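You operate a simulated robot arm through the tools that you are given. There is no shell and no other tool.

You run a simulated robot arm. Do the job below in one go: nothing can be reset, and whatever is moved stays where it is left.

JOB
Centre the running belt with the short lever, lock it, then press the stop.
Fine: the long lever frees and locks it; the edge display must show 0 mm; the main switch stays on, the stop stays in.

Only the result counts: the job must be done as asked and must still hold three seconds after the hand-in. Knocking over, shifting, dropping, spilling or breaking anything else fails it.

ROBOT AND FRAMES
A 6-joint arm with a three-finger gripper, fixed in place. Base frame: the origin is on the floor under the middle of its stand, x ahead of it, y to its left, z up. Units: m, degrees, N and s.
It reaches about 1.213 m from its shoulder. Its first joint turns from -166.0 to 166.0 degrees. Payload 4.89 kg.
Tool frame: the origin (TCP) lies between the finger pads and is the grasp point; the fingertips stand 0.03 m ahead of it; z points along the fingers, y is the line along which they close. The gripper opens to 0.164 m; its body begins 0.125 m behind the TCP.
Orientation is that of the tool frame in the base frame, as a unit quaternion [w, x, y, z]. With the fingers straight down and closing along the base's y, the tool's x points along the base's -x, its y along +y and its z along -z.

CONTROLS
- The arm moves only by the tool apply_moves. Its argument "motion" is a list of rows, each an object of numbers (a shift or turn left out is 0, a gripper value left out holds the last): "x", "y", "z": the shift along the base's x, y, z in m; "wx", "wy", "wz": the turn, a rotation vector about the base's x, y, z in degrees. In form: [{"x": .., "y": .., "z": .., "wx": .., "wy": .., "wz": ..}, ...]. A call has 1 to 20 rows; each row is the pose to reach, as a shift and turn from the pose commanded when the call began. "grip" is the closure in counts, from 0 (fully open) to 255 (shut), set as the call begins (left out, the last holds). Rows are played at 5 a second. More than 0.05 m and 8.6 degrees between two rows, or a gripper value outside its range, and nothing of the call is played. A pose out of reach is approached as far as the arm can. The call stops where the force on the tool passes 90 N (or 10 N more than at its start, if that is more) or the arm is blocked; 0.2 s more then pass. The fingers move at their own pace (about 0.108 m/s each) and stop on an object; they squeeze with about 35 N. The grip force told is the motor's: it shows also when the fingers shut on nothing. Time passes only in rows, and 0.2 s behind the last, so rows that repeat a pose let the fingers close. It gives the time, the measured TCP pose, the force on the tool (base axes), the opening and the grip force at its end, in the units of the frame above (readings bear some noise), with the torque about the TCP (base axes, N m) and any sound that the robot's microphone picked up, and new pictures: "show" is both (left out), scene, wrist or none.
- Cameras (640 x 400 px; columns grow to the right, rows downward): "scene" is fixed at [0.2216, -0.5006, 1.4681]; the picture's right is [0.21, -0.98, 0.00], its down [-0.79, -0.17, -0.58] and it looks along [0.57, 0.12, -0.81] (base axes); focal length 320 px, centre (320, 200). "wrist" rides on the gripper at [0.076, -0.002, -0.152] in the tool frame; the picture's right is [0.02, 1.00, 0.00], its down [-0.88, 0.02, -0.47] and it looks along [-0.47, 0.01, 0.88] (tool axes); focal length 247 px, centre (320, 200). There is no depth. A picture from a camera that has moved, and an enlarged one, comes with that camera's place and axes in the base frame and with its lens.
- move_column(by): moves the trunk up (or, below 0, down) by that many m; the arm rides with it, the base frame stays. It gives what a move gives, with no picture.
- enlarge(camera, box): a new picture of the part [left, top, right, bottom] of that camera's present view, enlarged. No time passes.
- hand_in(): hands the job in; it is judged then, once.

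Places have to be worked out from the pictures, the camera data and where the tool is seen. Open the gripper and draw the arm clear of the work before you hand the job in, unless the task says otherwise.

The tools are called by a JSON object that holds its "fn" and its "kwargs". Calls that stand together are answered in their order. apply_moves: Moves the arm, as the interface text tells. Its arguments: {"type":"object","properties":{"motion":{"type":"array"},"grip":{"type":"number"},"show":{"type":"string","enum":["both","scene","wrist","none"]}},"required":["motion"]} The other tools are called the same way: move_column (by) moves the trunk up or down; enlarge (camera, box) takes an enlarged picture of a part of a camera's view; hand_in () hands the job in.

At the start:

```text
time_s: 0.0
eef_pos: [0.4582, -0.3445, 1.118]
ee_rot: [0.0, 0.0, 1.0, 0.0]
wrist_force: [0.0, 0.2, 0.3]
moment: [0.0, -0.01, 0.0]
gripper_width: 0.164
grasp_force: 0.0
trunk travel left (down, up): [-0.175, 0.215]
```

scene: 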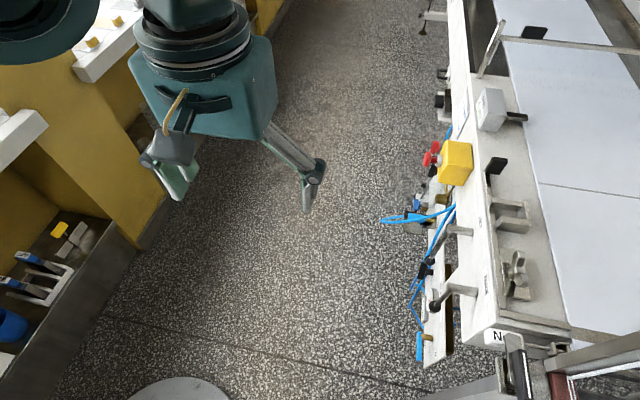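
wrist: 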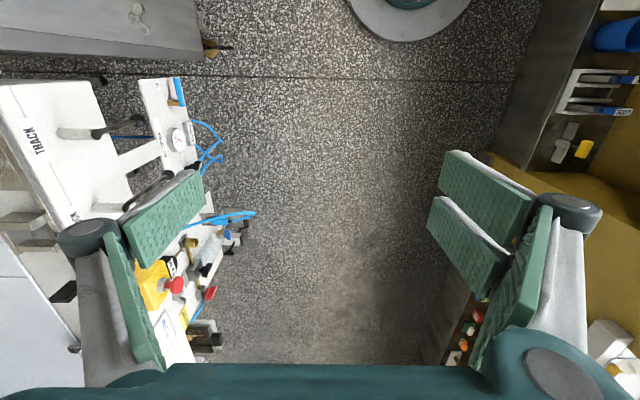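

I start by looking closer at the machine to the right (at negative y), where the belt, levers and the stop seem to be.

{"fn": "enlarge", "kwargs": {"camera": "scene", "box": [380, 80, 600, 230]}}

{"fn": "enlarge", "kwargs": {"camera": "scene", "box": [380, 200, 640, 400]}}

{"fn": "enlarge", "kwargs": {"camera": "wrist", "box": [0, 60, 260, 400]}}

{"fn": "enlarge", "kwargs": {"camera": "scene", "box": [400, 0, 640, 130]}}

```text
2.67 times, centred on (490, 155) of scene
camera zoom: at [0.2216, -0.5006, 1.4681], right [0.21, -0.98, 0.0], down [-0.79, -0.17, -0.58], along [0.57, 0.12, -0.81], focal length 853 px, centre (-133, 320)
```

zoom: 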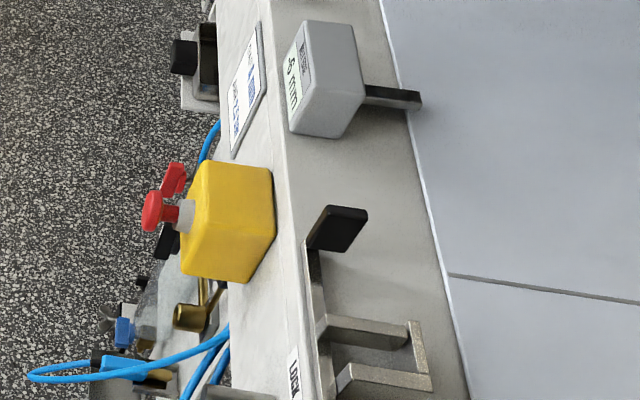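

```text
2.00 times, centred on (510, 300) of scene
camera zoom: at [0.2216, -0.5006, 1.4681], right [0.21, -0.98, 0.0], down [-0.79, -0.17, -0.58], along [0.57, 0.12, -0.81], focal length 640 px, centre (-60, 0)
```

zoom: 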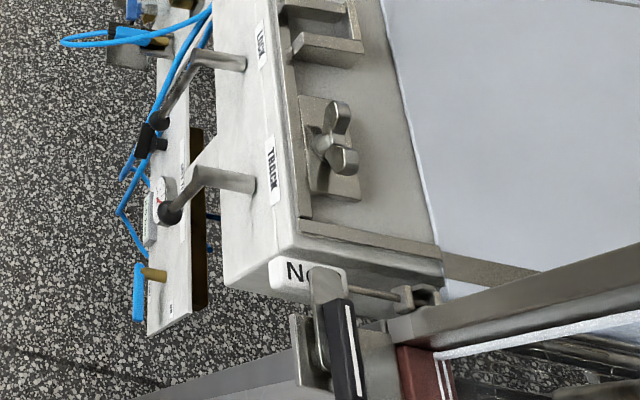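

```text
1.18 times, centred on (130, 230) of wrist
camera zoom: at [0.3817, -0.3454, 1.2691], right [-0.02, 1.0, 0.0], down [0.88, 0.02, 0.47], along [0.47, 0.01, -0.88], focal length 291 px, centre (544, 165)
```

zoom: 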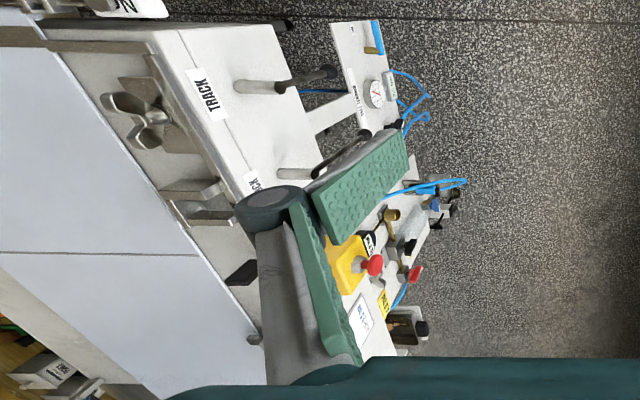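

```text
2.67 times, centred on (520, 65) of scene
camera zoom: at [0.2216, -0.5006, 1.4681], right [0.21, -0.98, 0.0], down [-0.79, -0.17, -0.58], along [0.57, 0.12, -0.81], focal length 853 px, centre (-213, 560)
```

zoom: 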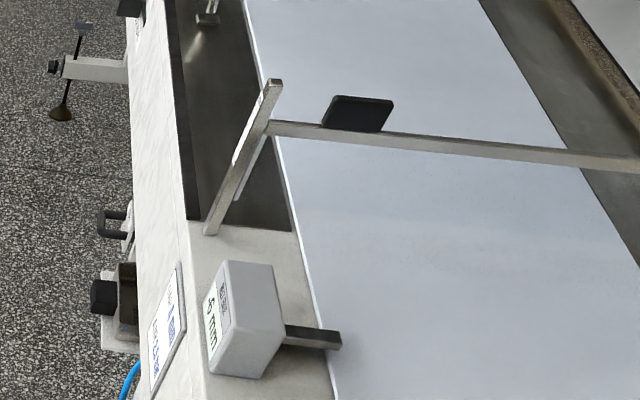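

The panel with the LOCK and TRACK levers faces the robot at about y≈-0.73, z≈0.8–0.95. I'll turn the tool to point toward -y with the camera above so I can see the panel upright, halfway first.

{"fn": "apply_moves", "kwargs": {"motion": [{"z": -0.01, "wx": -3.46, "wy": 3.46, "wz": 3.46}, {"z": -0.02, "wx": -6.93, "wy": 6.93, "wz": 6.93}, {"z": -0.03, "wx": -10.39, "wy": 10.39, "wz": 10.39}, {"z": -0.04, "wx": -13.86, "wy": 13.86, "wz": 13.86}, {"z": -0.05, "wx": -17.32, "wy": 17.32, "wz": 17.32}, {"z": -0.06, "wx": -20.78, "wy": 20.78, "wz": 20.78}, {"z": -0.07, "wx": -24.25, "wy": 24.25, "wz": 24.25}, {"z": -0.08, "wx": -27.71, "wy": 27.71, "wz": 27.71}, {"z": -0.09, "wx": -31.18, "wy": 31.18, "wz": 31.18}, {"z": -0.1, "wx": -34.64, "wy": 34.64, "wz": 34.64}]}}

```text
time_s: 2.2
eef_pos: [0.4564, -0.3441, 1.017]
ee_rot: [-0.288, -0.289, 0.866, -0.289]
wrist_force: [-0.3, -0.1, 0.2]
moment: [0.05, -0.07, 0.09]
gripper_width: 0.1642
grasp_force: 0.1
trunk travel left (down, up): [-0.175, 0.215]
camera wrist: at [0.4581, -0.2686, 1.1691], right [-0.68, 0.66, -0.32], down [0.73, 0.62, -0.28], along [0.01, -0.42, -0.91], focal length 247 px, centre (320, 200)
```

scene: 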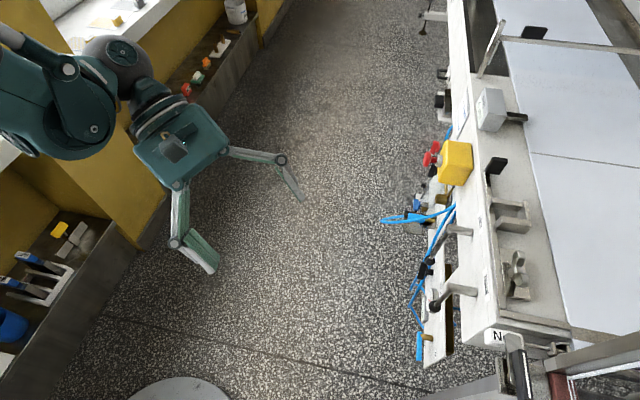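
wrist: 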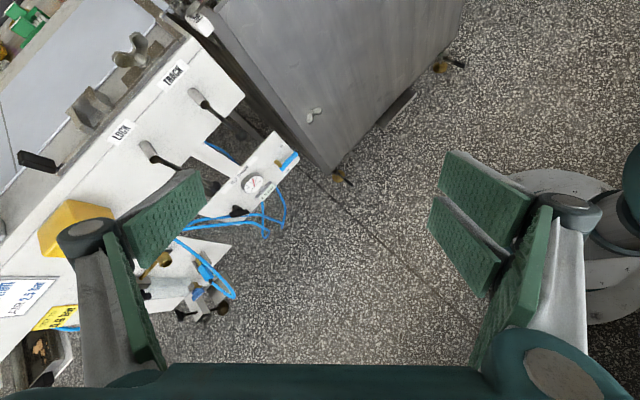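

That worked, so I continue the turn until the tool points horizontally at the panel.

{"fn": "apply_moves", "kwargs": {"motion": [{"z": -0.005, "wx": -3.46, "wy": 3.46, "wz": 3.46}, {"z": -0.01, "wx": -6.93, "wy": 6.93, "wz": 6.93}, {"z": -0.015, "wx": -10.39, "wy": 10.39, "wz": 10.39}, {"z": -0.02, "wx": -13.86, "wy": 13.86, "wz": 13.86}, {"z": -0.025, "wx": -17.32, "wy": 17.32, "wz": 17.32}, {"z": -0.03, "wx": -20.78, "wy": 20.78, "wz": 20.78}, {"z": -0.035, "wx": -24.25, "wy": 24.25, "wz": 24.25}, {"z": -0.04, "wx": -27.71, "wy": 27.71, "wz": 27.71}, {"z": -0.045, "wx": -31.18, "wy": 31.18, "wz": 31.18}, {"z": -0.05, "wx": -34.64, "wy": 34.64, "wz": 34.64}]}}

```text
time_s: 4.4
eef_pos: [0.5361, -0.3535, 1.1103]
ee_rot: [-0.498, -0.502, 0.505, -0.495]
wrist_force: [-0.1, -0.4, -0.6]
moment: [-0.01, 0.03, -0.06]
gripper_width: 0.1642
grasp_force: 0.1
out of reach, approached as far as the arm can: row 5, 6, 7, 8, 9, 10
trunk travel left (down, up): [-0.175, 0.215]
camera wrist: at [0.5384, -0.2007, 1.1882], right [-1.0, 0.01, 0.02], down [-0.02, 0.49, -0.87], along [-0.02, -0.87, -0.48], focal length 247 px, centre (320, 200)
```

scene: 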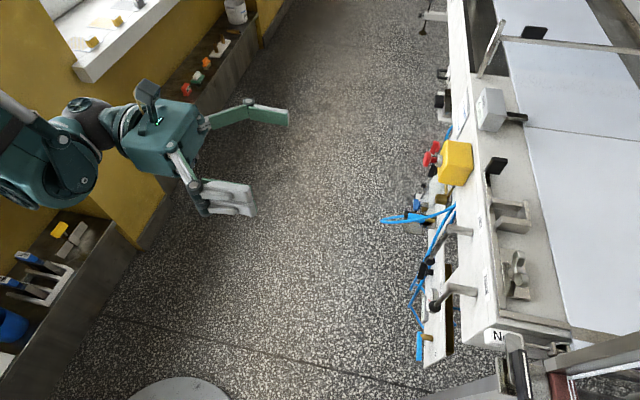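
wrist: 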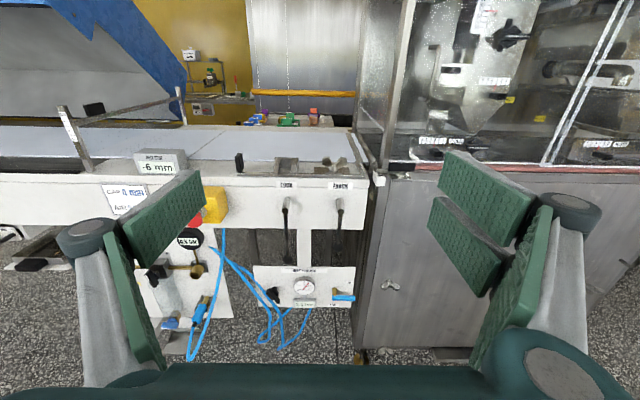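

The wrist view now shows the panel upright: edge display reads about -6 mm, LOCK and TRACK levers hang down. I zoom in for details.

{"fn": "enlarge", "kwargs": {"camera": "wrist", "box": [230, 140, 390, 240]}}

{"fn": "enlarge", "kwargs": {"camera": "wrist", "box": [90, 130, 250, 230]}}

{"fn": "enlarge", "kwargs": {"camera": "wrist", "box": [100, 200, 380, 375]}}

```text
4.00 times, centred on (310, 190) of wrist
camera zoom: at [0.5384, -0.2007, 1.1882], right [-1.0, 0.01, 0.02], down [-0.02, 0.49, -0.87], along [-0.02, -0.87, -0.48], focal length 988 px, centre (360, 240)
```

zoom: 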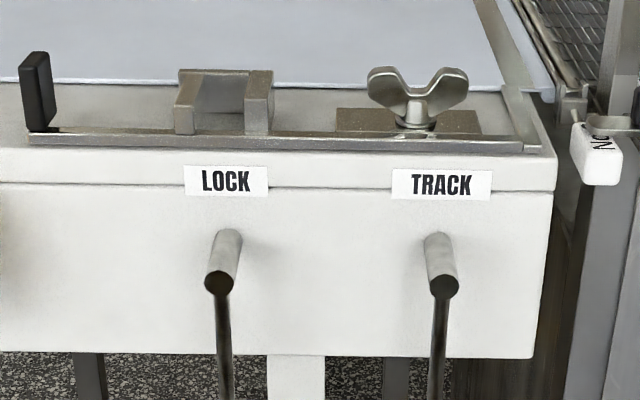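

```text
4.00 times, centred on (170, 180) of wrist
camera zoom: at [0.5384, -0.2007, 1.1882], right [-1.0, 0.01, 0.02], down [-0.02, 0.49, -0.87], along [-0.02, -0.87, -0.48], focal length 988 px, centre (920, 280)
```

zoom: 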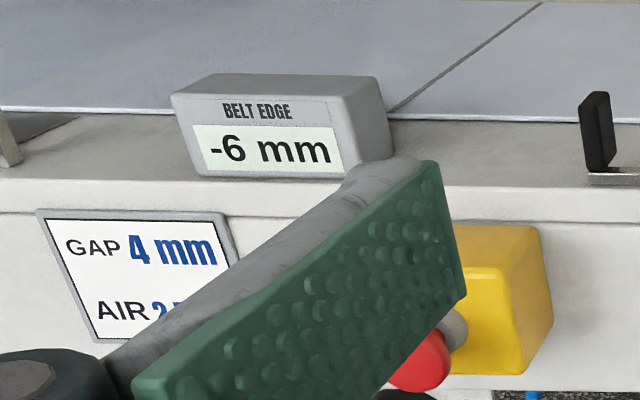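

```text
2.29 times, centred on (240, 288) of wrist
camera zoom: at [0.5384, -0.2007, 1.1882], right [-1.0, 0.01, 0.02], down [-0.02, 0.49, -0.87], along [-0.02, -0.87, -0.48], focal length 564 px, centre (503, 0)
```

zoom: 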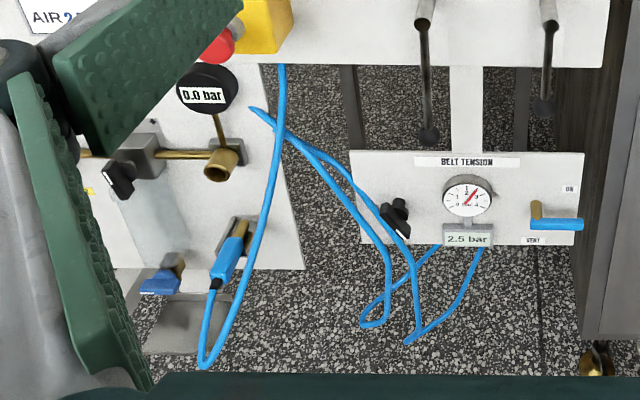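

LOCK (long lever, x≈0.607) and TRACK (short, x≈0.477) hang on hubs at z≈0.89; the stop is the red mushroom on the yellow box near x≈0.80. I check whether the fixed scene camera can read the display and see the stop and the switches.

{"fn": "enlarge", "kwargs": {"camera": "scene", "box": [465, 80, 529, 120]}}

{"fn": "enlarge", "kwargs": {"camera": "scene", "box": [420, 60, 484, 100]}}

{"fn": "enlarge", "kwargs": {"camera": "scene", "box": [400, 130, 496, 190]}}

{"fn": "enlarge", "kwargs": {"camera": "scene", "box": [400, 210, 496, 270]}}

{"fn": "enlarge", "kwargs": {"camera": "scene", "box": [400, 260, 496, 320]}}

```text
10.00 times, centred on (497, 100) of scene
camera zoom: at [0.2216, -0.5006, 1.4681], right [0.21, -0.98, 0.0], down [-0.79, -0.17, -0.58], along [0.57, 0.12, -0.81], focal length 3200 px, centre (-1450, 1200)
```

zoom: 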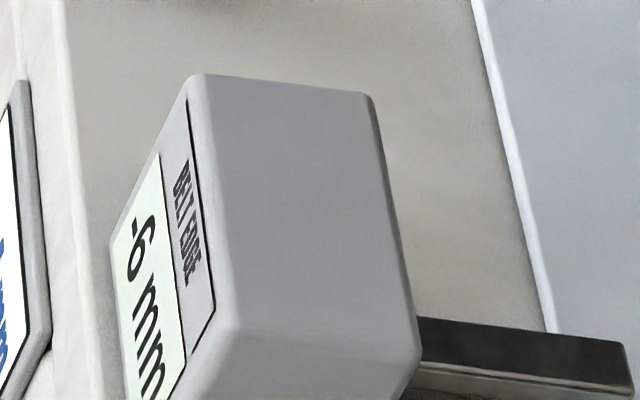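

```text
10.00 times, centred on (452, 80) of scene
camera zoom: at [0.2216, -0.5006, 1.4681], right [0.21, -0.98, 0.0], down [-0.79, -0.17, -0.58], along [0.57, 0.12, -0.81], focal length 3200 px, centre (-1000, 1400)
```

zoom: 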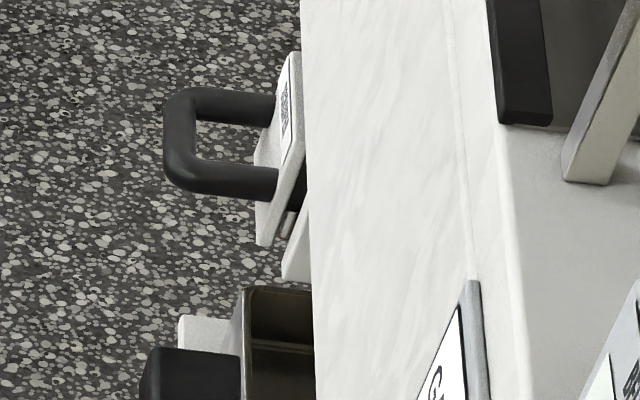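

```text
6.67 times, centred on (448, 160) of scene
camera zoom: at [0.2216, -0.5006, 1.4681], right [0.21, -0.98, 0.0], down [-0.79, -0.17, -0.58], along [0.57, 0.12, -0.81], focal length 2133 px, centre (-533, 467)
```

zoom: 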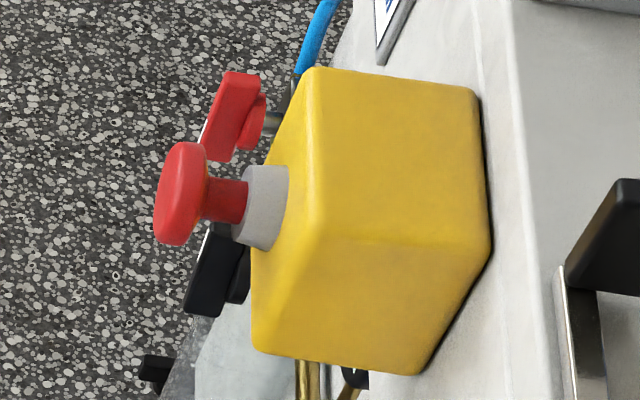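

```text
6.67 times, centred on (448, 240) of scene
camera zoom: at [0.2216, -0.5006, 1.4681], right [0.21, -0.98, 0.0], down [-0.79, -0.17, -0.58], along [0.57, 0.12, -0.81], focal length 2133 px, centre (-533, -67)
```

zoom: 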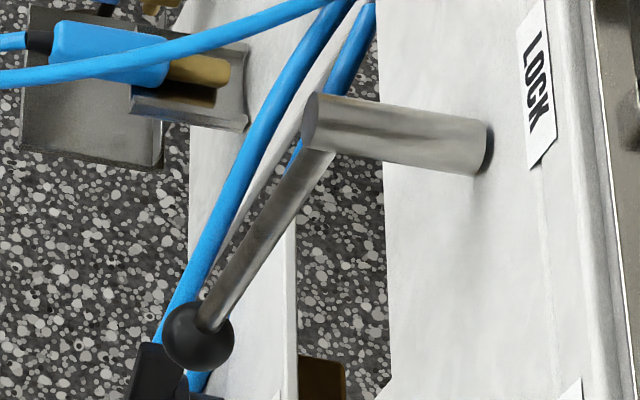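

```text
6.67 times, centred on (448, 290) of scene
camera zoom: at [0.2216, -0.5006, 1.4681], right [0.21, -0.98, 0.0], down [-0.79, -0.17, -0.58], along [0.57, 0.12, -0.81], focal length 2133 px, centre (-533, -400)
```

zoom: 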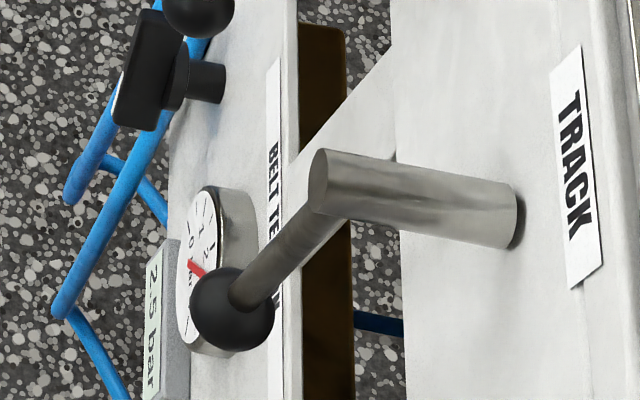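

The scene camera can read the display (-6 mm), which will be my feedback. I now test a small move toward the panel to see how the commanded pose behaves after the out-of-reach part.

{"fn": "apply_moves", "kwargs": {"motion": [{"x": 0.02, "y": -0.03}, {"x": 0.04, "y": -0.05}], "show": "none"}}

```text
time_s: 5.0
eef_pos: [0.5743, -0.4028, 1.1086]
ee_rot: [0.5, 0.5, -0.5, 0.501]
wrist_force: [-0.9, 0.4, 0.6]
moment: [0.11, -0.01, 0.11]
gripper_width: 0.1638
grasp_force: 0.1
trunk travel left (down, up): [-0.175, 0.215]
```

The commanded pose follows from the reached one. I move along +x for a full view of the sign, display, stop and main switch.

{"fn": "apply_moves", "kwargs": {"motion": [{"x": 0.04, "z": -0.01}, {"x": 0.08, "z": -0.02}, {"x": 0.12, "z": -0.03}, {"x": 0.16, "z": -0.04}, {"x": 0.2, "z": -0.05}]}}

```text
time_s: 6.2
eef_pos: [0.7738, -0.4022, 1.0594]
ee_rot: [-0.5, -0.499, 0.501, -0.501]
wrist_force: [-1.0, -0.2, 1.4]
moment: [0.16, -0.02, 0.22]
gripper_width: 0.1642
grasp_force: 0.1
trunk travel left (down, up): [-0.175, 0.215]
camera wrist: at [0.7755, -0.2482, 1.1347], right [-1.0, 0.0, 0.02], down [-0.02, 0.47, -0.88], along [-0.01, -0.88, -0.47], focal length 247 px, centre (320, 200)
```

scene: 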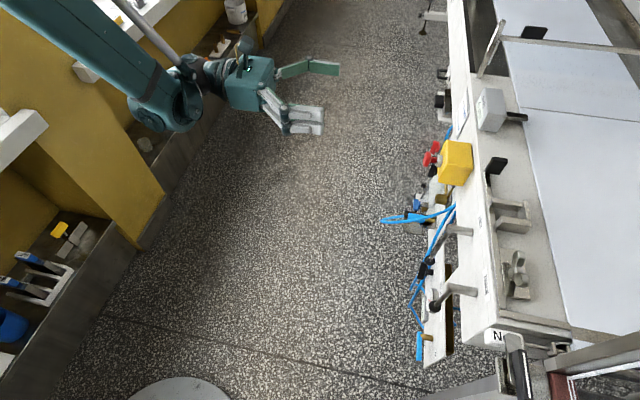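
wrist: 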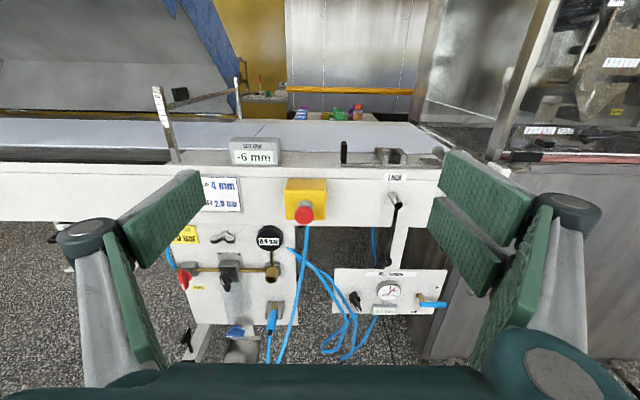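

{"fn": "enlarge", "kwargs": {"camera": "wrist", "box": [150, 140, 310, 240]}}

{"fn": "enlarge", "kwargs": {"camera": "wrist", "box": [150, 220, 310, 320]}}

{"fn": "enlarge", "kwargs": {"camera": "wrist", "box": [260, 160, 420, 260]}}

{"fn": "enlarge", "kwargs": {"camera": "wrist", "box": [0, 120, 160, 260]}}

```text
4.00 times, centred on (230, 190) of wrist
camera zoom: at [0.7755, -0.2482, 1.1347], right [-1.0, 0.0, 0.02], down [-0.02, 0.47, -0.88], along [-0.01, -0.88, -0.47], focal length 988 px, centre (680, 240)
```

zoom: 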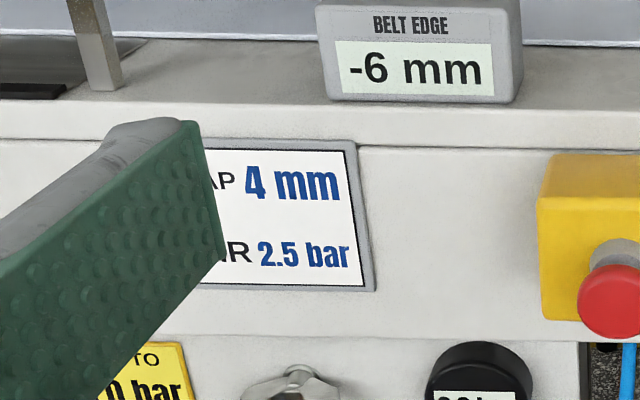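

```text
4.00 times, centred on (230, 270) of wrist
camera zoom: at [0.7755, -0.2482, 1.1347], right [-1.0, 0.0, 0.02], down [-0.02, 0.47, -0.88], along [-0.01, -0.88, -0.47], focal length 988 px, centre (680, -80)
```

zoom: 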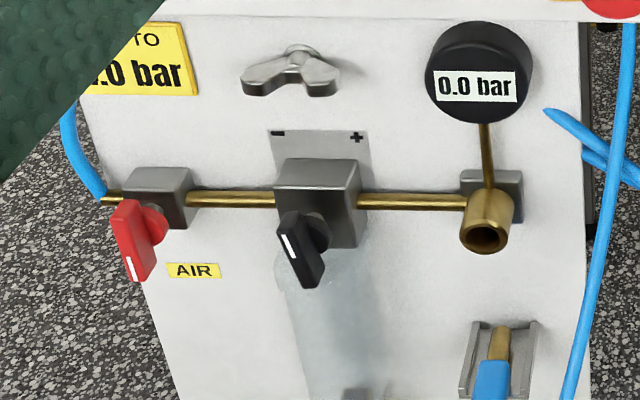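

```text
4.00 times, centred on (340, 210) of wrist
camera zoom: at [0.7755, -0.2482, 1.1347], right [-1.0, 0.0, 0.02], down [-0.02, 0.47, -0.88], along [-0.01, -0.88, -0.47], focal length 988 px, centre (240, 160)
```

zoom: 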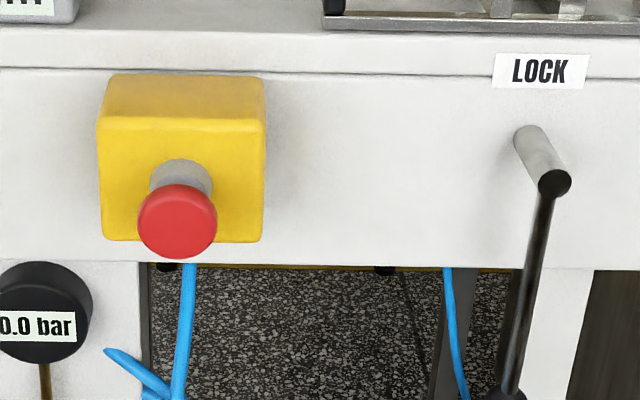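

```text
2.86 times, centred on (80, 190) of wrist
camera zoom: at [0.7755, -0.2482, 1.1347], right [-1.0, 0.0, 0.02], down [-0.02, 0.47, -0.88], along [-0.01, -0.88, -0.47], focal length 706 px, centre (1006, 229)
```

zoom: 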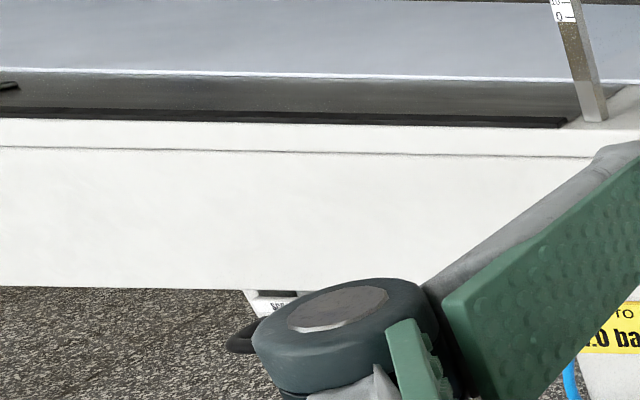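

The display is at about x≈0.93, the stop's mushroom face at about [0.80, -0.645, 0.89] with its axis along y. I partly close the gripper and move to a pre-grasp in front of the LOCK lever rod.

{"fn": "apply_moves", "kwargs": {"motion": [{"x": -0.02, "y": -0.01, "z": -0.03}, {"x": -0.04, "y": -0.02, "z": -0.06}, {"x": -0.06, "y": -0.03, "z": -0.09}, {"x": -0.085, "y": -0.04, "z": -0.12}, {"x": -0.105, "y": -0.05, "z": -0.15}, {"x": -0.125, "y": -0.06, "z": -0.18}, {"x": -0.145, "y": -0.07, "z": -0.22}, {"x": -0.166, "y": -0.08, "z": -0.26}], "grip": 130}}

```text
time_s: 8.0
eef_pos: [0.7357, -0.5113, 0.8886]
ee_rot: [-0.5, -0.499, 0.504, -0.497]
wrist_force: [-1.2, 3.1, 3.5]
moment: [0.45, -0.04, 0.29]
gripper_width: 0.0804
grasp_force: 0.1
out of reach, approached as far as the arm can: row 4, 5, 6, 7, 8
trunk travel left (down, up): [-0.175, 0.215]
camera wrist: at [0.7379, -0.3578, 0.9645], right [-1.0, 0.01, 0.02], down [-0.01, 0.48, -0.88], along [-0.02, -0.88, -0.48], focal length 247 px, centre (320, 200)
```

scene: 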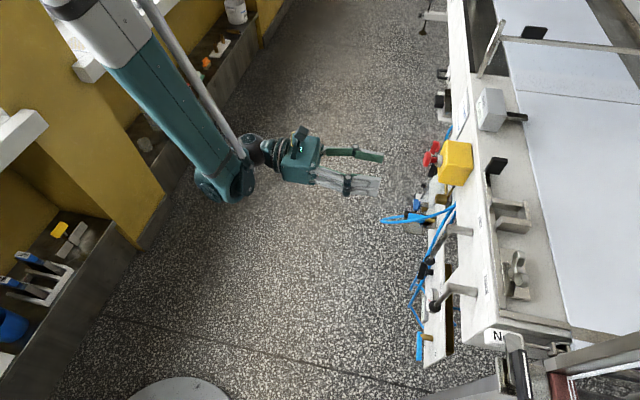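
wrist: 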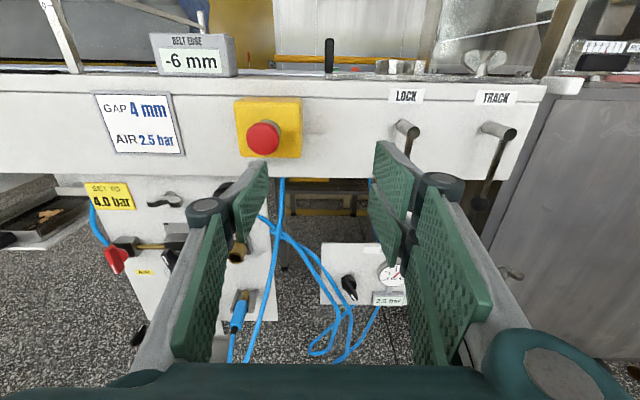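

The arm can't go that low and close with the present trunk height. I'll go back up to a comfortable pose, then lower the trunk so the levers lie in easy reach.

{"fn": "apply_moves", "kwargs": {"motion": [{"x": -0.01, "y": 0.01, "z": 0.04}, {"x": -0.02, "y": 0.02, "z": 0.08}, {"x": -0.05, "y": 0.03, "z": 0.12}, {"x": -0.08, "y": 0.04, "z": 0.15}, {"x": -0.12, "y": 0.05, "z": 0.18}], "show": "none"}}

{"fn": "move_column", "kwargs": {"by": -0.17}}

```text
refused: row 3 steps farther than a row can; nothing moved
```

```text
time_s: 9.9
eef_pos: [0.7357, -0.5118, 0.7172]
ee_rot: [-0.501, -0.499, 0.503, -0.497]
wrist_force: [-0.7, -0.3, -0.6]
moment: [0.01, -0.01, -0.02]
gripper_width: 0.08
grasp_force: 0.0
trunk travel left (down, up): [-0.005, 0.385]
```

The arm move was refused (step too big) but the column lowered; forces are near zero so nothing was touched. I now lift the tool up and back carefully.

{"fn": "apply_moves", "kwargs": {"motion": [{"y": 0.01, "z": 0.035}, {"y": 0.02, "z": 0.07}, {"x": -0.02, "y": 0.03, "z": 0.1}, {"x": -0.045, "y": 0.03, "z": 0.13}]}}

```text
time_s: 10.9
eef_pos: [0.6895, -0.4823, 0.8481]
ee_rot: [-0.501, -0.499, 0.504, -0.495]
wrist_force: [1.7, 0.5, -2.0]
moment: [-0.22, 0.01, -0.25]
gripper_width: 0.0803
grasp_force: 0.1
trunk travel left (down, up): [-0.005, 0.385]
camera wrist: at [0.693, -0.3295, 0.9247], right [-1.0, 0.01, 0.02], down [-0.01, 0.48, -0.88], along [-0.02, -0.88, -0.48], focal length 247 px, centre (320, 200)
```

scene: 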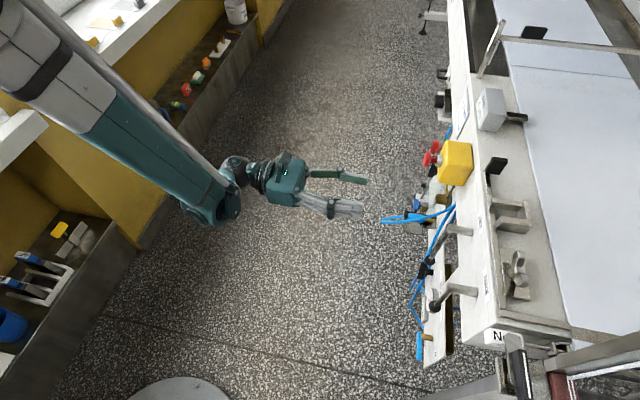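
wrist: 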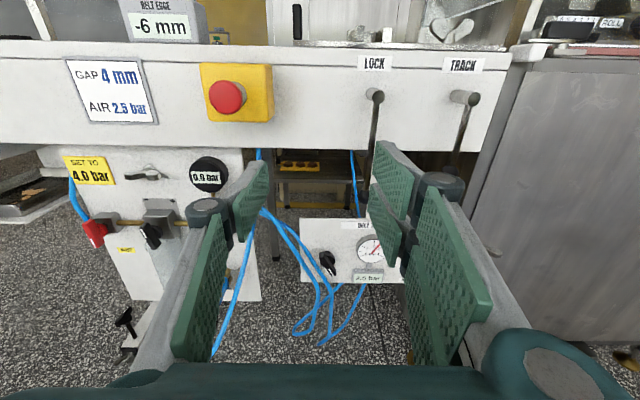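

No out-of-reach now. I move to in front of the LOCK lever rod at x≈0.608, z≈0.80, still short of it in y.

{"fn": "apply_moves", "kwargs": {"motion": [{"x": -0.02, "y": -0.015, "z": -0.01}, {"x": -0.04, "y": -0.03, "z": -0.02}, {"x": -0.06, "y": -0.045, "z": -0.035}, {"x": -0.081, "y": -0.06, "z": -0.05}]}}

```text
time_s: 11.9
eef_pos: [0.636, -0.5534, 0.8252]
ee_rot: [-0.501, -0.499, 0.506, -0.494]
wrist_force: [0.0, -0.4, 0.2]
moment: [0.05, -0.02, -0.01]
gripper_width: 0.0802
grasp_force: 0.1
out of reach, approached as far as the arm can: row 3, 4
trunk travel left (down, up): [-0.005, 0.385]
camera wrist: at [0.6403, -0.4008, 0.9003], right [-1.0, 0.01, 0.02], down [-0.01, 0.48, -0.88], along [-0.02, -0.88, -0.48], focal length 247 px, centre (320, 200)
```

scene: 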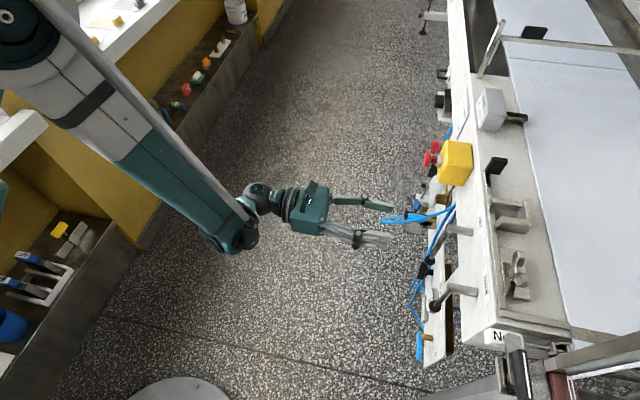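
wrist: 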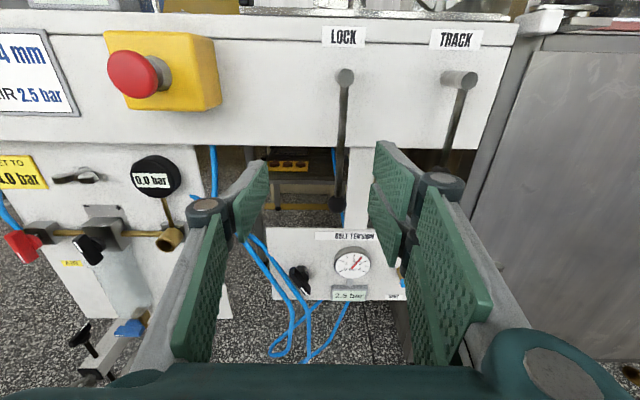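

The limit is close; going further in -y should free it. I try stepping toward the lever, keeping the rod between the half-open fingers.

{"fn": "apply_moves", "kwargs": {"motion": [{"x": -0.005, "y": -0.02, "z": 0.0}, {"x": -0.014, "y": -0.04, "z": 0.0}, {"x": -0.022, "y": -0.06, "z": -0.005}]}}

```text
time_s: 12.7
eef_pos: [0.6149, -0.6142, 0.8165]
ee_rot: [-0.501, -0.499, 0.504, -0.496]
wrist_force: [-1.3, 0.0, -0.9]
moment: [0.07, 0.05, -0.01]
gripper_width: 0.08
grasp_force: 0.1
trunk travel left (down, up): [-0.005, 0.385]
camera wrist: at [0.6184, -0.461, 0.8941], right [-1.0, 0.01, 0.02], down [-0.01, 0.48, -0.88], along [-0.02, -0.88, -0.48], focal length 247 px, centre (320, 200)
```

scene: 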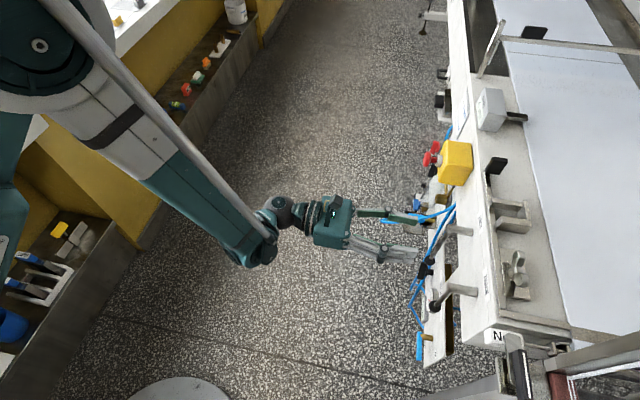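
wrist: 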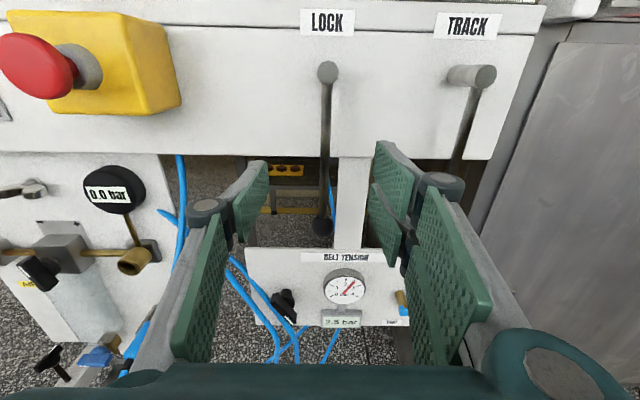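

The rod is centred between the fingers (rod at x≈0.610, pivot z≈0.889, ball z≈0.733). I advance so the rod lies at the TCP, then will close.

{"fn": "apply_moves", "kwargs": {"motion": [{"x": -0.002, "y": -0.025, "z": -0.005}, {"x": -0.004, "y": -0.05, "z": -0.01}, {"x": -0.005, "y": -0.074, "z": -0.015}]}}

```text
time_s: 13.5
eef_pos: [0.6093, -0.686, 0.8039]
ee_rot: [-0.501, -0.499, 0.504, -0.496]
wrist_force: [0.4, 0.4, 0.3]
moment: [0.07, 0.01, 0.02]
gripper_width: 0.0804
grasp_force: 0.1
trunk travel left (down, up): [-0.005, 0.385]
camera wrist: at [0.6126, -0.5328, 0.8792], right [-1.0, 0.01, 0.02], down [-0.01, 0.48, -0.88], along [-0.02, -0.88, -0.48], focal length 247 px, centre (320, 200)
```

scene: 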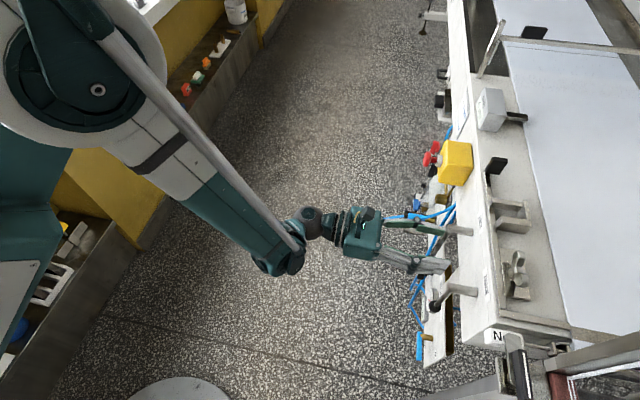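
wrist: 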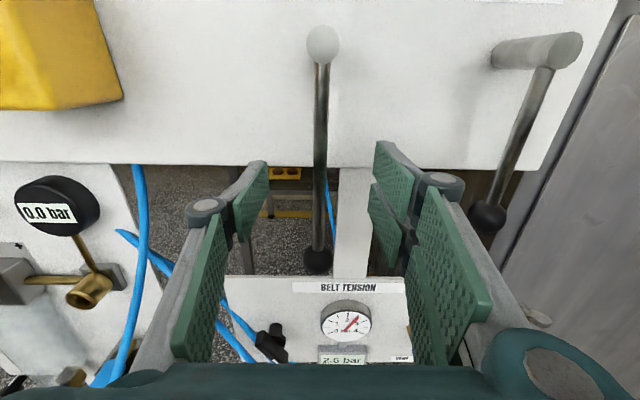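

The rod sits between the fingers; I close the gripper on it.

{"fn": "apply_moves", "kwargs": {"motion": [{}, {}, {}, {}], "grip": 255}}

```text
time_s: 14.5
eef_pos: [0.6104, -0.6857, 0.8029]
ee_rot: [-0.501, -0.499, 0.504, -0.496]
wrist_force: [6.4, -5.8, 3.2]
moment: [-0.08, 0.12, 0.05]
gripper_width: 0.0086
grasp_force: 44.9
trunk travel left (down, up): [-0.005, 0.385]
camera wrist: at [0.6128, -0.5333, 0.8791], right [-1.0, 0.01, 0.02], down [-0.01, 0.48, -0.88], along [-0.02, -0.88, -0.48], focal length 247 px, centre (320, 200)
```

scene: 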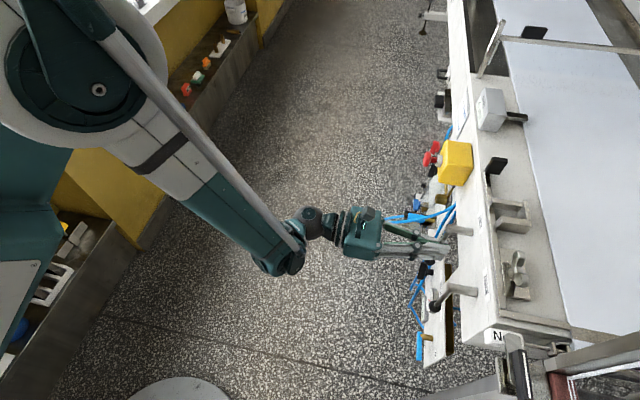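
wrist: 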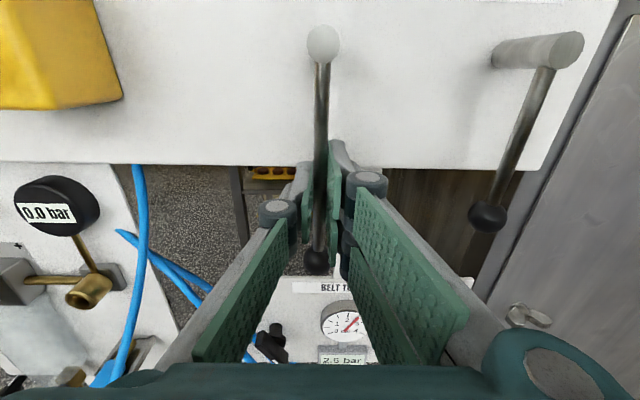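

The rod is gripped (8.6 mm). I try swinging the LOCK lever a little toward +x (away from TRACK), following the arc about its pivot, and watch the force.

{"fn": "apply_moves", "kwargs": {"motion": [{"x": 0.003, "z": 0.0001, "wy": -2}, {"x": 0.006, "z": 0.0002, "wy": -4}, {"x": 0.009, "z": 0.0005, "wy": -6}, {"x": 0.012, "z": 0.0008, "wy": -8}]}}

```text
time_s: 15.5
eef_pos: [0.6223, -0.6869, 0.803]
ee_rot: [-0.463, -0.463, 0.538, -0.53]
wrist_force: [1.3, 27.6, -14.0]
moment: [0.42, 0.13, 0.07]
gripper_width: 0.0084
grasp_force: 45.2
trunk travel left (down, up): [-0.005, 0.385]
camera wrist: at [0.6139, -0.5334, 0.8797], right [-0.99, 0.01, -0.12], down [0.11, 0.48, -0.87], along [0.05, -0.88, -0.48], focal length 247 px, centre (320, 200)
```

scene: 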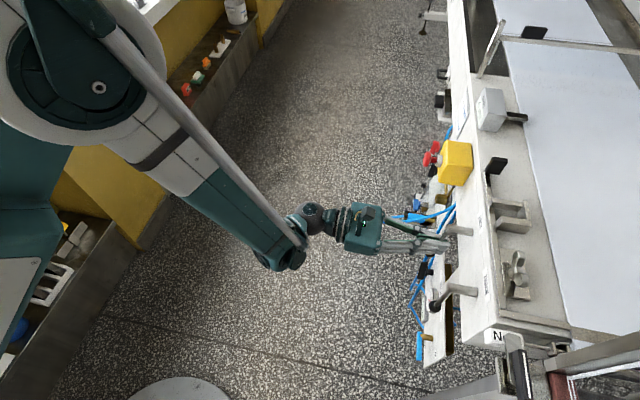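
wrist: 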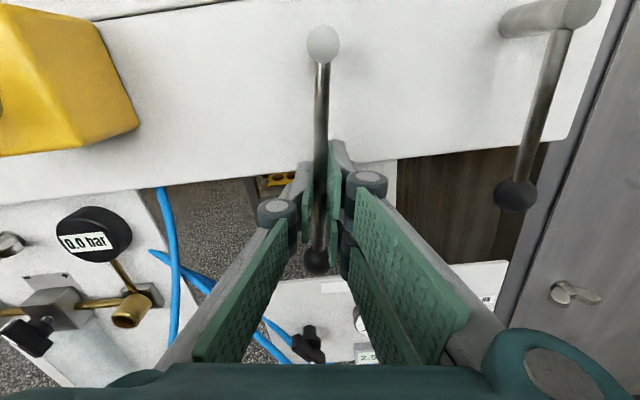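

The lever swings with almost no x resistance; a y force of 28 N suggests a slight y misfit, so I ease out by 2 mm and continue the arc.

{"fn": "apply_moves", "kwargs": {"motion": [{"y": 0.001, "x": 0.0044, "z": 0.0007, "wy": -3}, {"y": 0.002, "x": 0.0088, "z": 0.0014, "wy": -6}, {"y": 0.002, "x": 0.0131, "z": 0.0026, "wy": -9}, {"y": 0.002, "x": 0.0174, "z": 0.004, "wy": -12}]}}

```text
time_s: 16.5
eef_pos: [0.6393, -0.6865, 0.8075]
ee_rot: [-0.406, -0.405, 0.583, -0.575]
wrist_force: [16.0, -15.6, -16.3]
moment: [0.01, 0.9, 0.09]
gripper_width: 0.0088
grasp_force: 45.2
trunk travel left (down, up): [-0.005, 0.385]
camera wrist: at [0.6155, -0.5334, 0.8807], right [-0.95, 0.01, -0.32], down [0.29, 0.48, -0.83], along [0.15, -0.88, -0.46], focal length 247 px, centre (320, 200)
```

scene: 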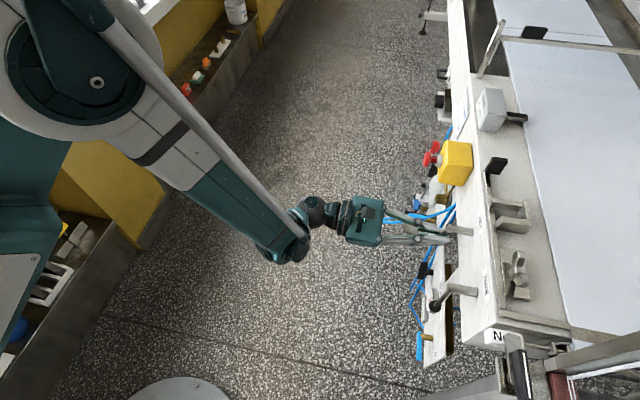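
wrist: 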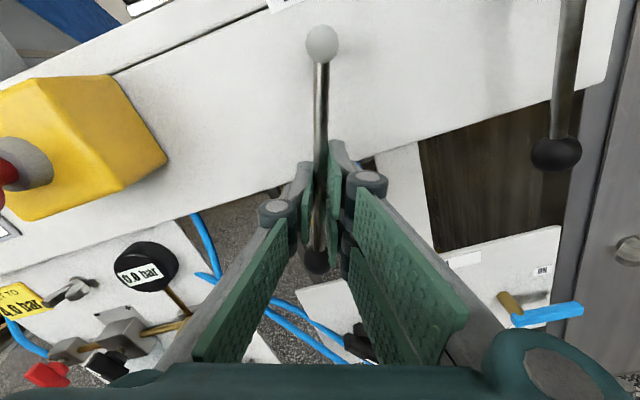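

The net torque about the pivot is only ~0.1 N·m, so the lever turns freely; my pivot estimate was a bit low (now z≈0.896). I continue the swing with corrected radius.

{"fn": "apply_moves", "kwargs": {"motion": [{"x": 0.0035, "z": 0.0013, "wy": -1.5}, {"x": 0.0071, "z": 0.0027, "wy": -3.5}, {"x": 0.0108, "z": 0.0045, "wy": -6}, {"x": 0.0145, "z": 0.0062, "wy": -8.5}, {"x": 0.018, "z": 0.0082, "wy": -11}, {"x": 0.0215, "z": 0.0103, "wy": -13}]}}

```text
time_s: 17.9
eef_pos: [0.6585, -0.6864, 0.8175]
ee_rot: [-0.338, -0.335, 0.627, -0.617]
wrist_force: [-26.6, -25.4, -2.7]
moment: [0.09, -1.75, -0.14]
gripper_width: 0.009
grasp_force: 44.3
trunk travel left (down, up): [-0.005, 0.385]
camera wrist: at [0.6191, -0.5332, 0.8833], right [-0.85, 0.01, -0.53], down [0.47, 0.48, -0.74], along [0.24, -0.88, -0.41], focal length 247 px, centre (320, 200)
```

scene: 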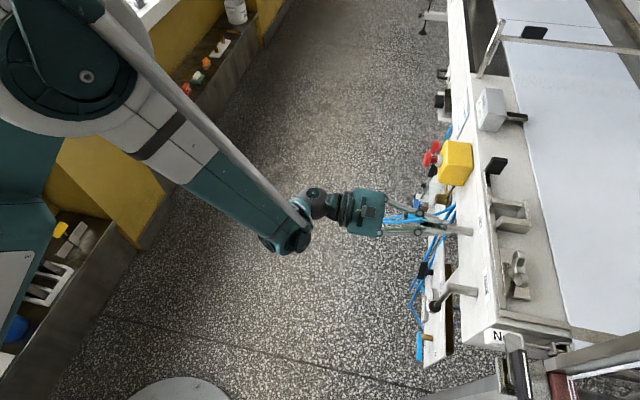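
wrist: 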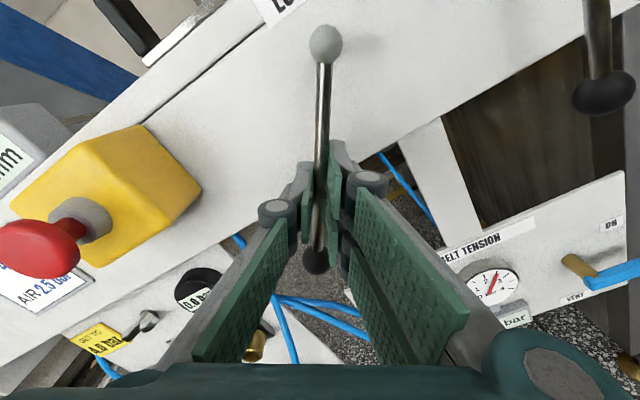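

Now there's resistance (~0.5 N·m about the pivot) near 32°, perhaps an end stop. I try 3° more to tell friction from a hard stop.

{"fn": "apply_moves", "kwargs": {"motion": [{"x": 0.002, "y": 0.001, "z": 0.0013, "wy": -1.5}, {"x": 0.004, "y": 0.002, "z": 0.0026, "wy": -3}]}}

```text
time_s: 18.5
eef_pos: [0.6625, -0.6842, 0.8211]
ee_rot: [-0.32, -0.321, 0.635, -0.626]
wrist_force: [-28.3, -33.5, -6.6]
moment: [0.42, -2.06, 0.02]
gripper_width: 0.0095
grasp_force: 44.8
trunk travel left (down, up): [-0.005, 0.385]
camera wrist: at [0.6202, -0.5315, 0.8837], right [-0.82, 0.01, -0.57], down [0.51, 0.48, -0.72], along [0.27, -0.88, -0.4], focal length 247 px, centre (320, 200)
```

scene: 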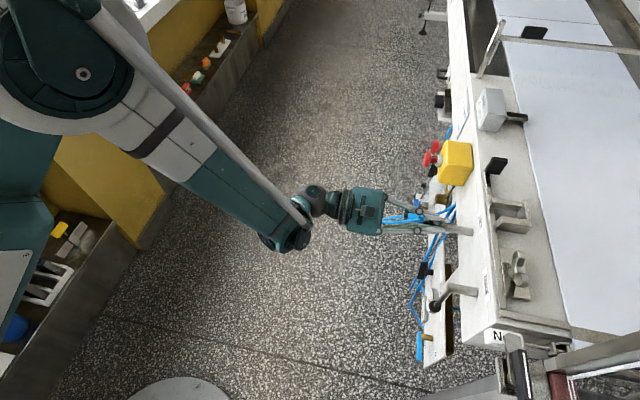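
wrist: 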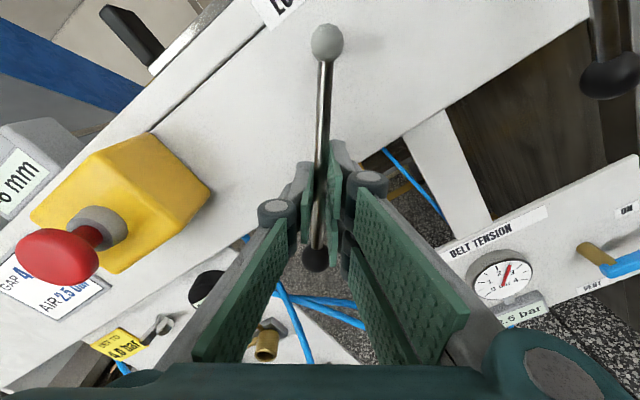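

Resistance stays about the same (~0.4 N·m), so it is friction rather than a stop; the mismatch shows the pivot is nearer z≈0.889. I continue to about 50° with that pivot.

{"fn": "apply_moves", "kwargs": {"motion": [{"y": -0.001, "wy": -1.5}, {"x": 0.0035, "y": -0.002, "z": 0.0029, "wy": -4.3}, {"x": 0.0071, "y": -0.002, "z": 0.0061, "wy": -7.5}, {"x": 0.0105, "y": -0.002, "z": 0.0096, "wy": -10.8}, {"x": 0.0135, "y": -0.002, "z": 0.013, "wy": -13.8}]}}

```text
time_s: 19.7
eef_pos: [0.6721, -0.6844, 0.8283]
ee_rot: [-0.253, -0.252, 0.667, -0.654]
wrist_force: [-15.4, 7.1, -27.8]
moment: [0.51, 2.19, 0.08]
gripper_width: 0.0102
grasp_force: 44.7
trunk travel left (down, up): [-0.005, 0.385]
stopped in row 5: the force on the tool passed its limit at 98 N (the readings are from after the stop); the commanded pose is now the measured one
camera wrist: at [0.6175, -0.5322, 0.8819], right [-0.68, 0.02, -0.73], down [0.65, 0.48, -0.59], along [0.34, -0.88, -0.34], focal length 247 px, centre (320, 200)
```

scene: 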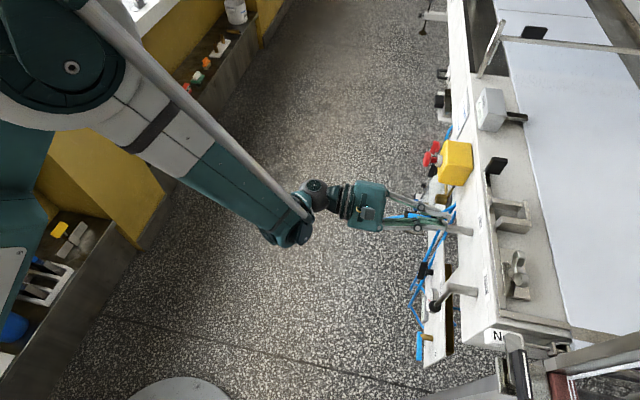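
wrist: 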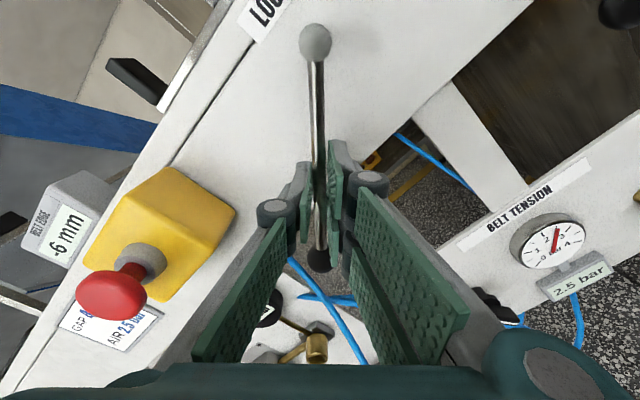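

The lever hit its end stop at about 45° (toward +x). I relieve the twist slightly and then release it.

{"fn": "apply_moves", "kwargs": {"motion": [{"wy": 1.2}, {"x": -0.0005, "wy": 2.5}], "show": "none"}}

```text
time_s: 20.3
eef_pos: [0.673, -0.6847, 0.8271]
ee_rot: [-0.267, -0.266, 0.662, -0.648]
wrist_force: [-15.7, 3.9, -33.1]
moment: [0.3, 0.92, -0.18]
gripper_width: 0.0091
grasp_force: 44.5
trunk travel left (down, up): [-0.005, 0.385]
```

Still pressing lightly on the end stop; I back off ~2 mm tangentially and open the gripper.

{"fn": "apply_moves", "kwargs": {"motion": [{"x": -0.0008, "z": -0.0012}, {"x": -0.001, "z": -0.0018}], "show": "none"}}

{"fn": "apply_moves", "kwargs": {"motion": [{}, {}, {}, {}], "grip": 130}}

```text
time_s: 20.9
eef_pos: [0.672, -0.6847, 0.8272]
ee_rot: [-0.267, -0.266, 0.66, -0.65]
wrist_force: [-1.8, -10.8, -5.9]
moment: [0.1, 1.26, 0.08]
gripper_width: 0.009
grasp_force: 45.1
trunk travel left (down, up): [-0.005, 0.385]
```

```text
time_s: 21.9
eef_pos: [0.6709, -0.6849, 0.8275]
ee_rot: [-0.268, -0.266, 0.661, -0.648]
wrist_force: [-0.2, 0.4, -0.3]
moment: [0.01, -0.01, 0.0]
gripper_width: 0.0804
grasp_force: 0.1
trunk travel left (down, up): [-0.005, 0.385]
camera wrist: at [0.6188, -0.5316, 0.8832], right [-0.71, 0.02, -0.7], down [0.62, 0.48, -0.62], along [0.32, -0.88, -0.35], focal length 247 px, centre (320, 200)
```

scene: 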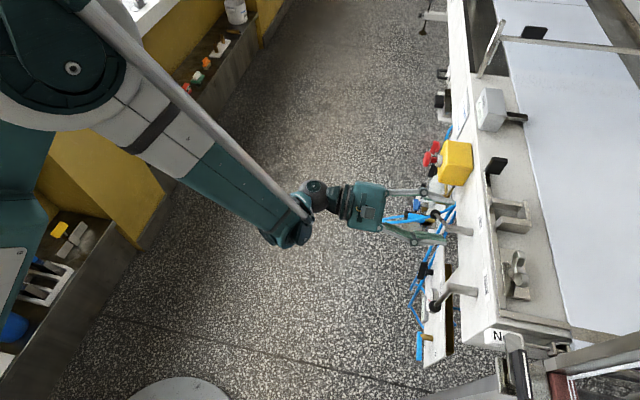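
wrist: 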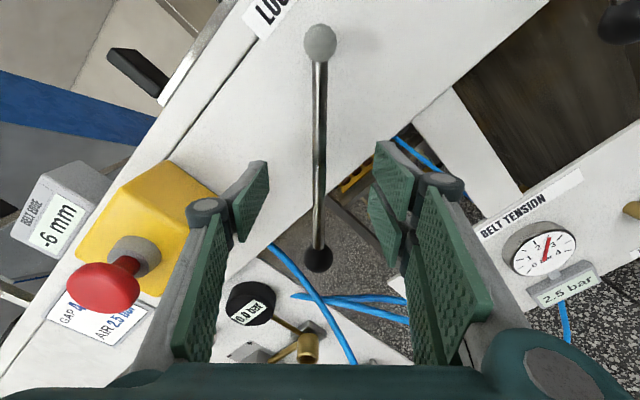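

The LOCK lever stays at 45° and the display still shows -6 mm. I retreat in +y and then move over toward the TRACK lever while rolling the tool back upright.

{"fn": "apply_moves", "kwargs": {"motion": [{"y": 0.03}, {"y": 0.06}, {"y": 0.09}, {"y": 0.095, "x": -0.01, "z": 0.005, "wy": 7.5}, {"y": 0.095, "x": -0.025, "z": 0.01, "wy": 15}, {"y": 0.095, "x": -0.04, "z": 0.01, "wy": 22.5}, {"y": 0.095, "x": -0.06, "z": 0.01, "wy": 30}, {"y": 0.095, "x": -0.08, "z": 0.01, "wy": 37.5}, {"y": 0.095, "x": -0.1, "z": 0.01, "wy": 45.2}]}}

```text
time_s: 23.9
eef_pos: [0.5824, -0.5964, 0.853]
ee_rot: [-0.5, -0.496, 0.508, -0.496]
wrist_force: [0.1, 0.0, 1.2]
moment: [-0.09, 0.01, -0.08]
gripper_width: 0.0802
grasp_force: 0.0
out of reach, approached as far as the arm can: row 8, 9
trunk travel left (down, up): [-0.005, 0.385]
camera wrist: at [0.5866, -0.4436, 0.9297], right [-1.0, 0.02, 0.01], down [0.0, 0.48, -0.88], along [-0.02, -0.88, -0.48], focal length 247 px, centre (320, 200)
```

scene: 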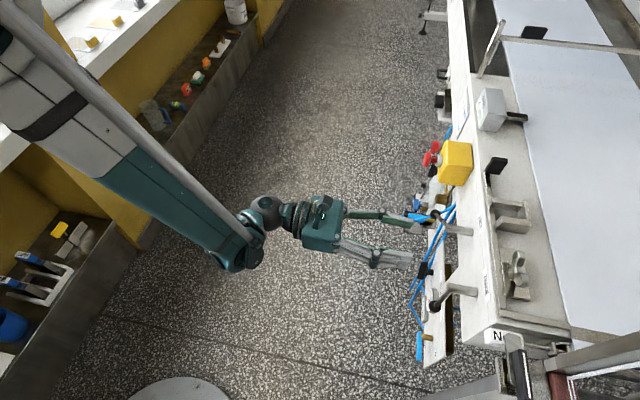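
wrist: 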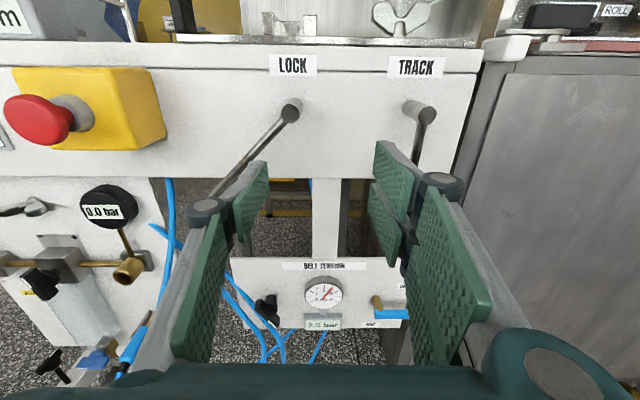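

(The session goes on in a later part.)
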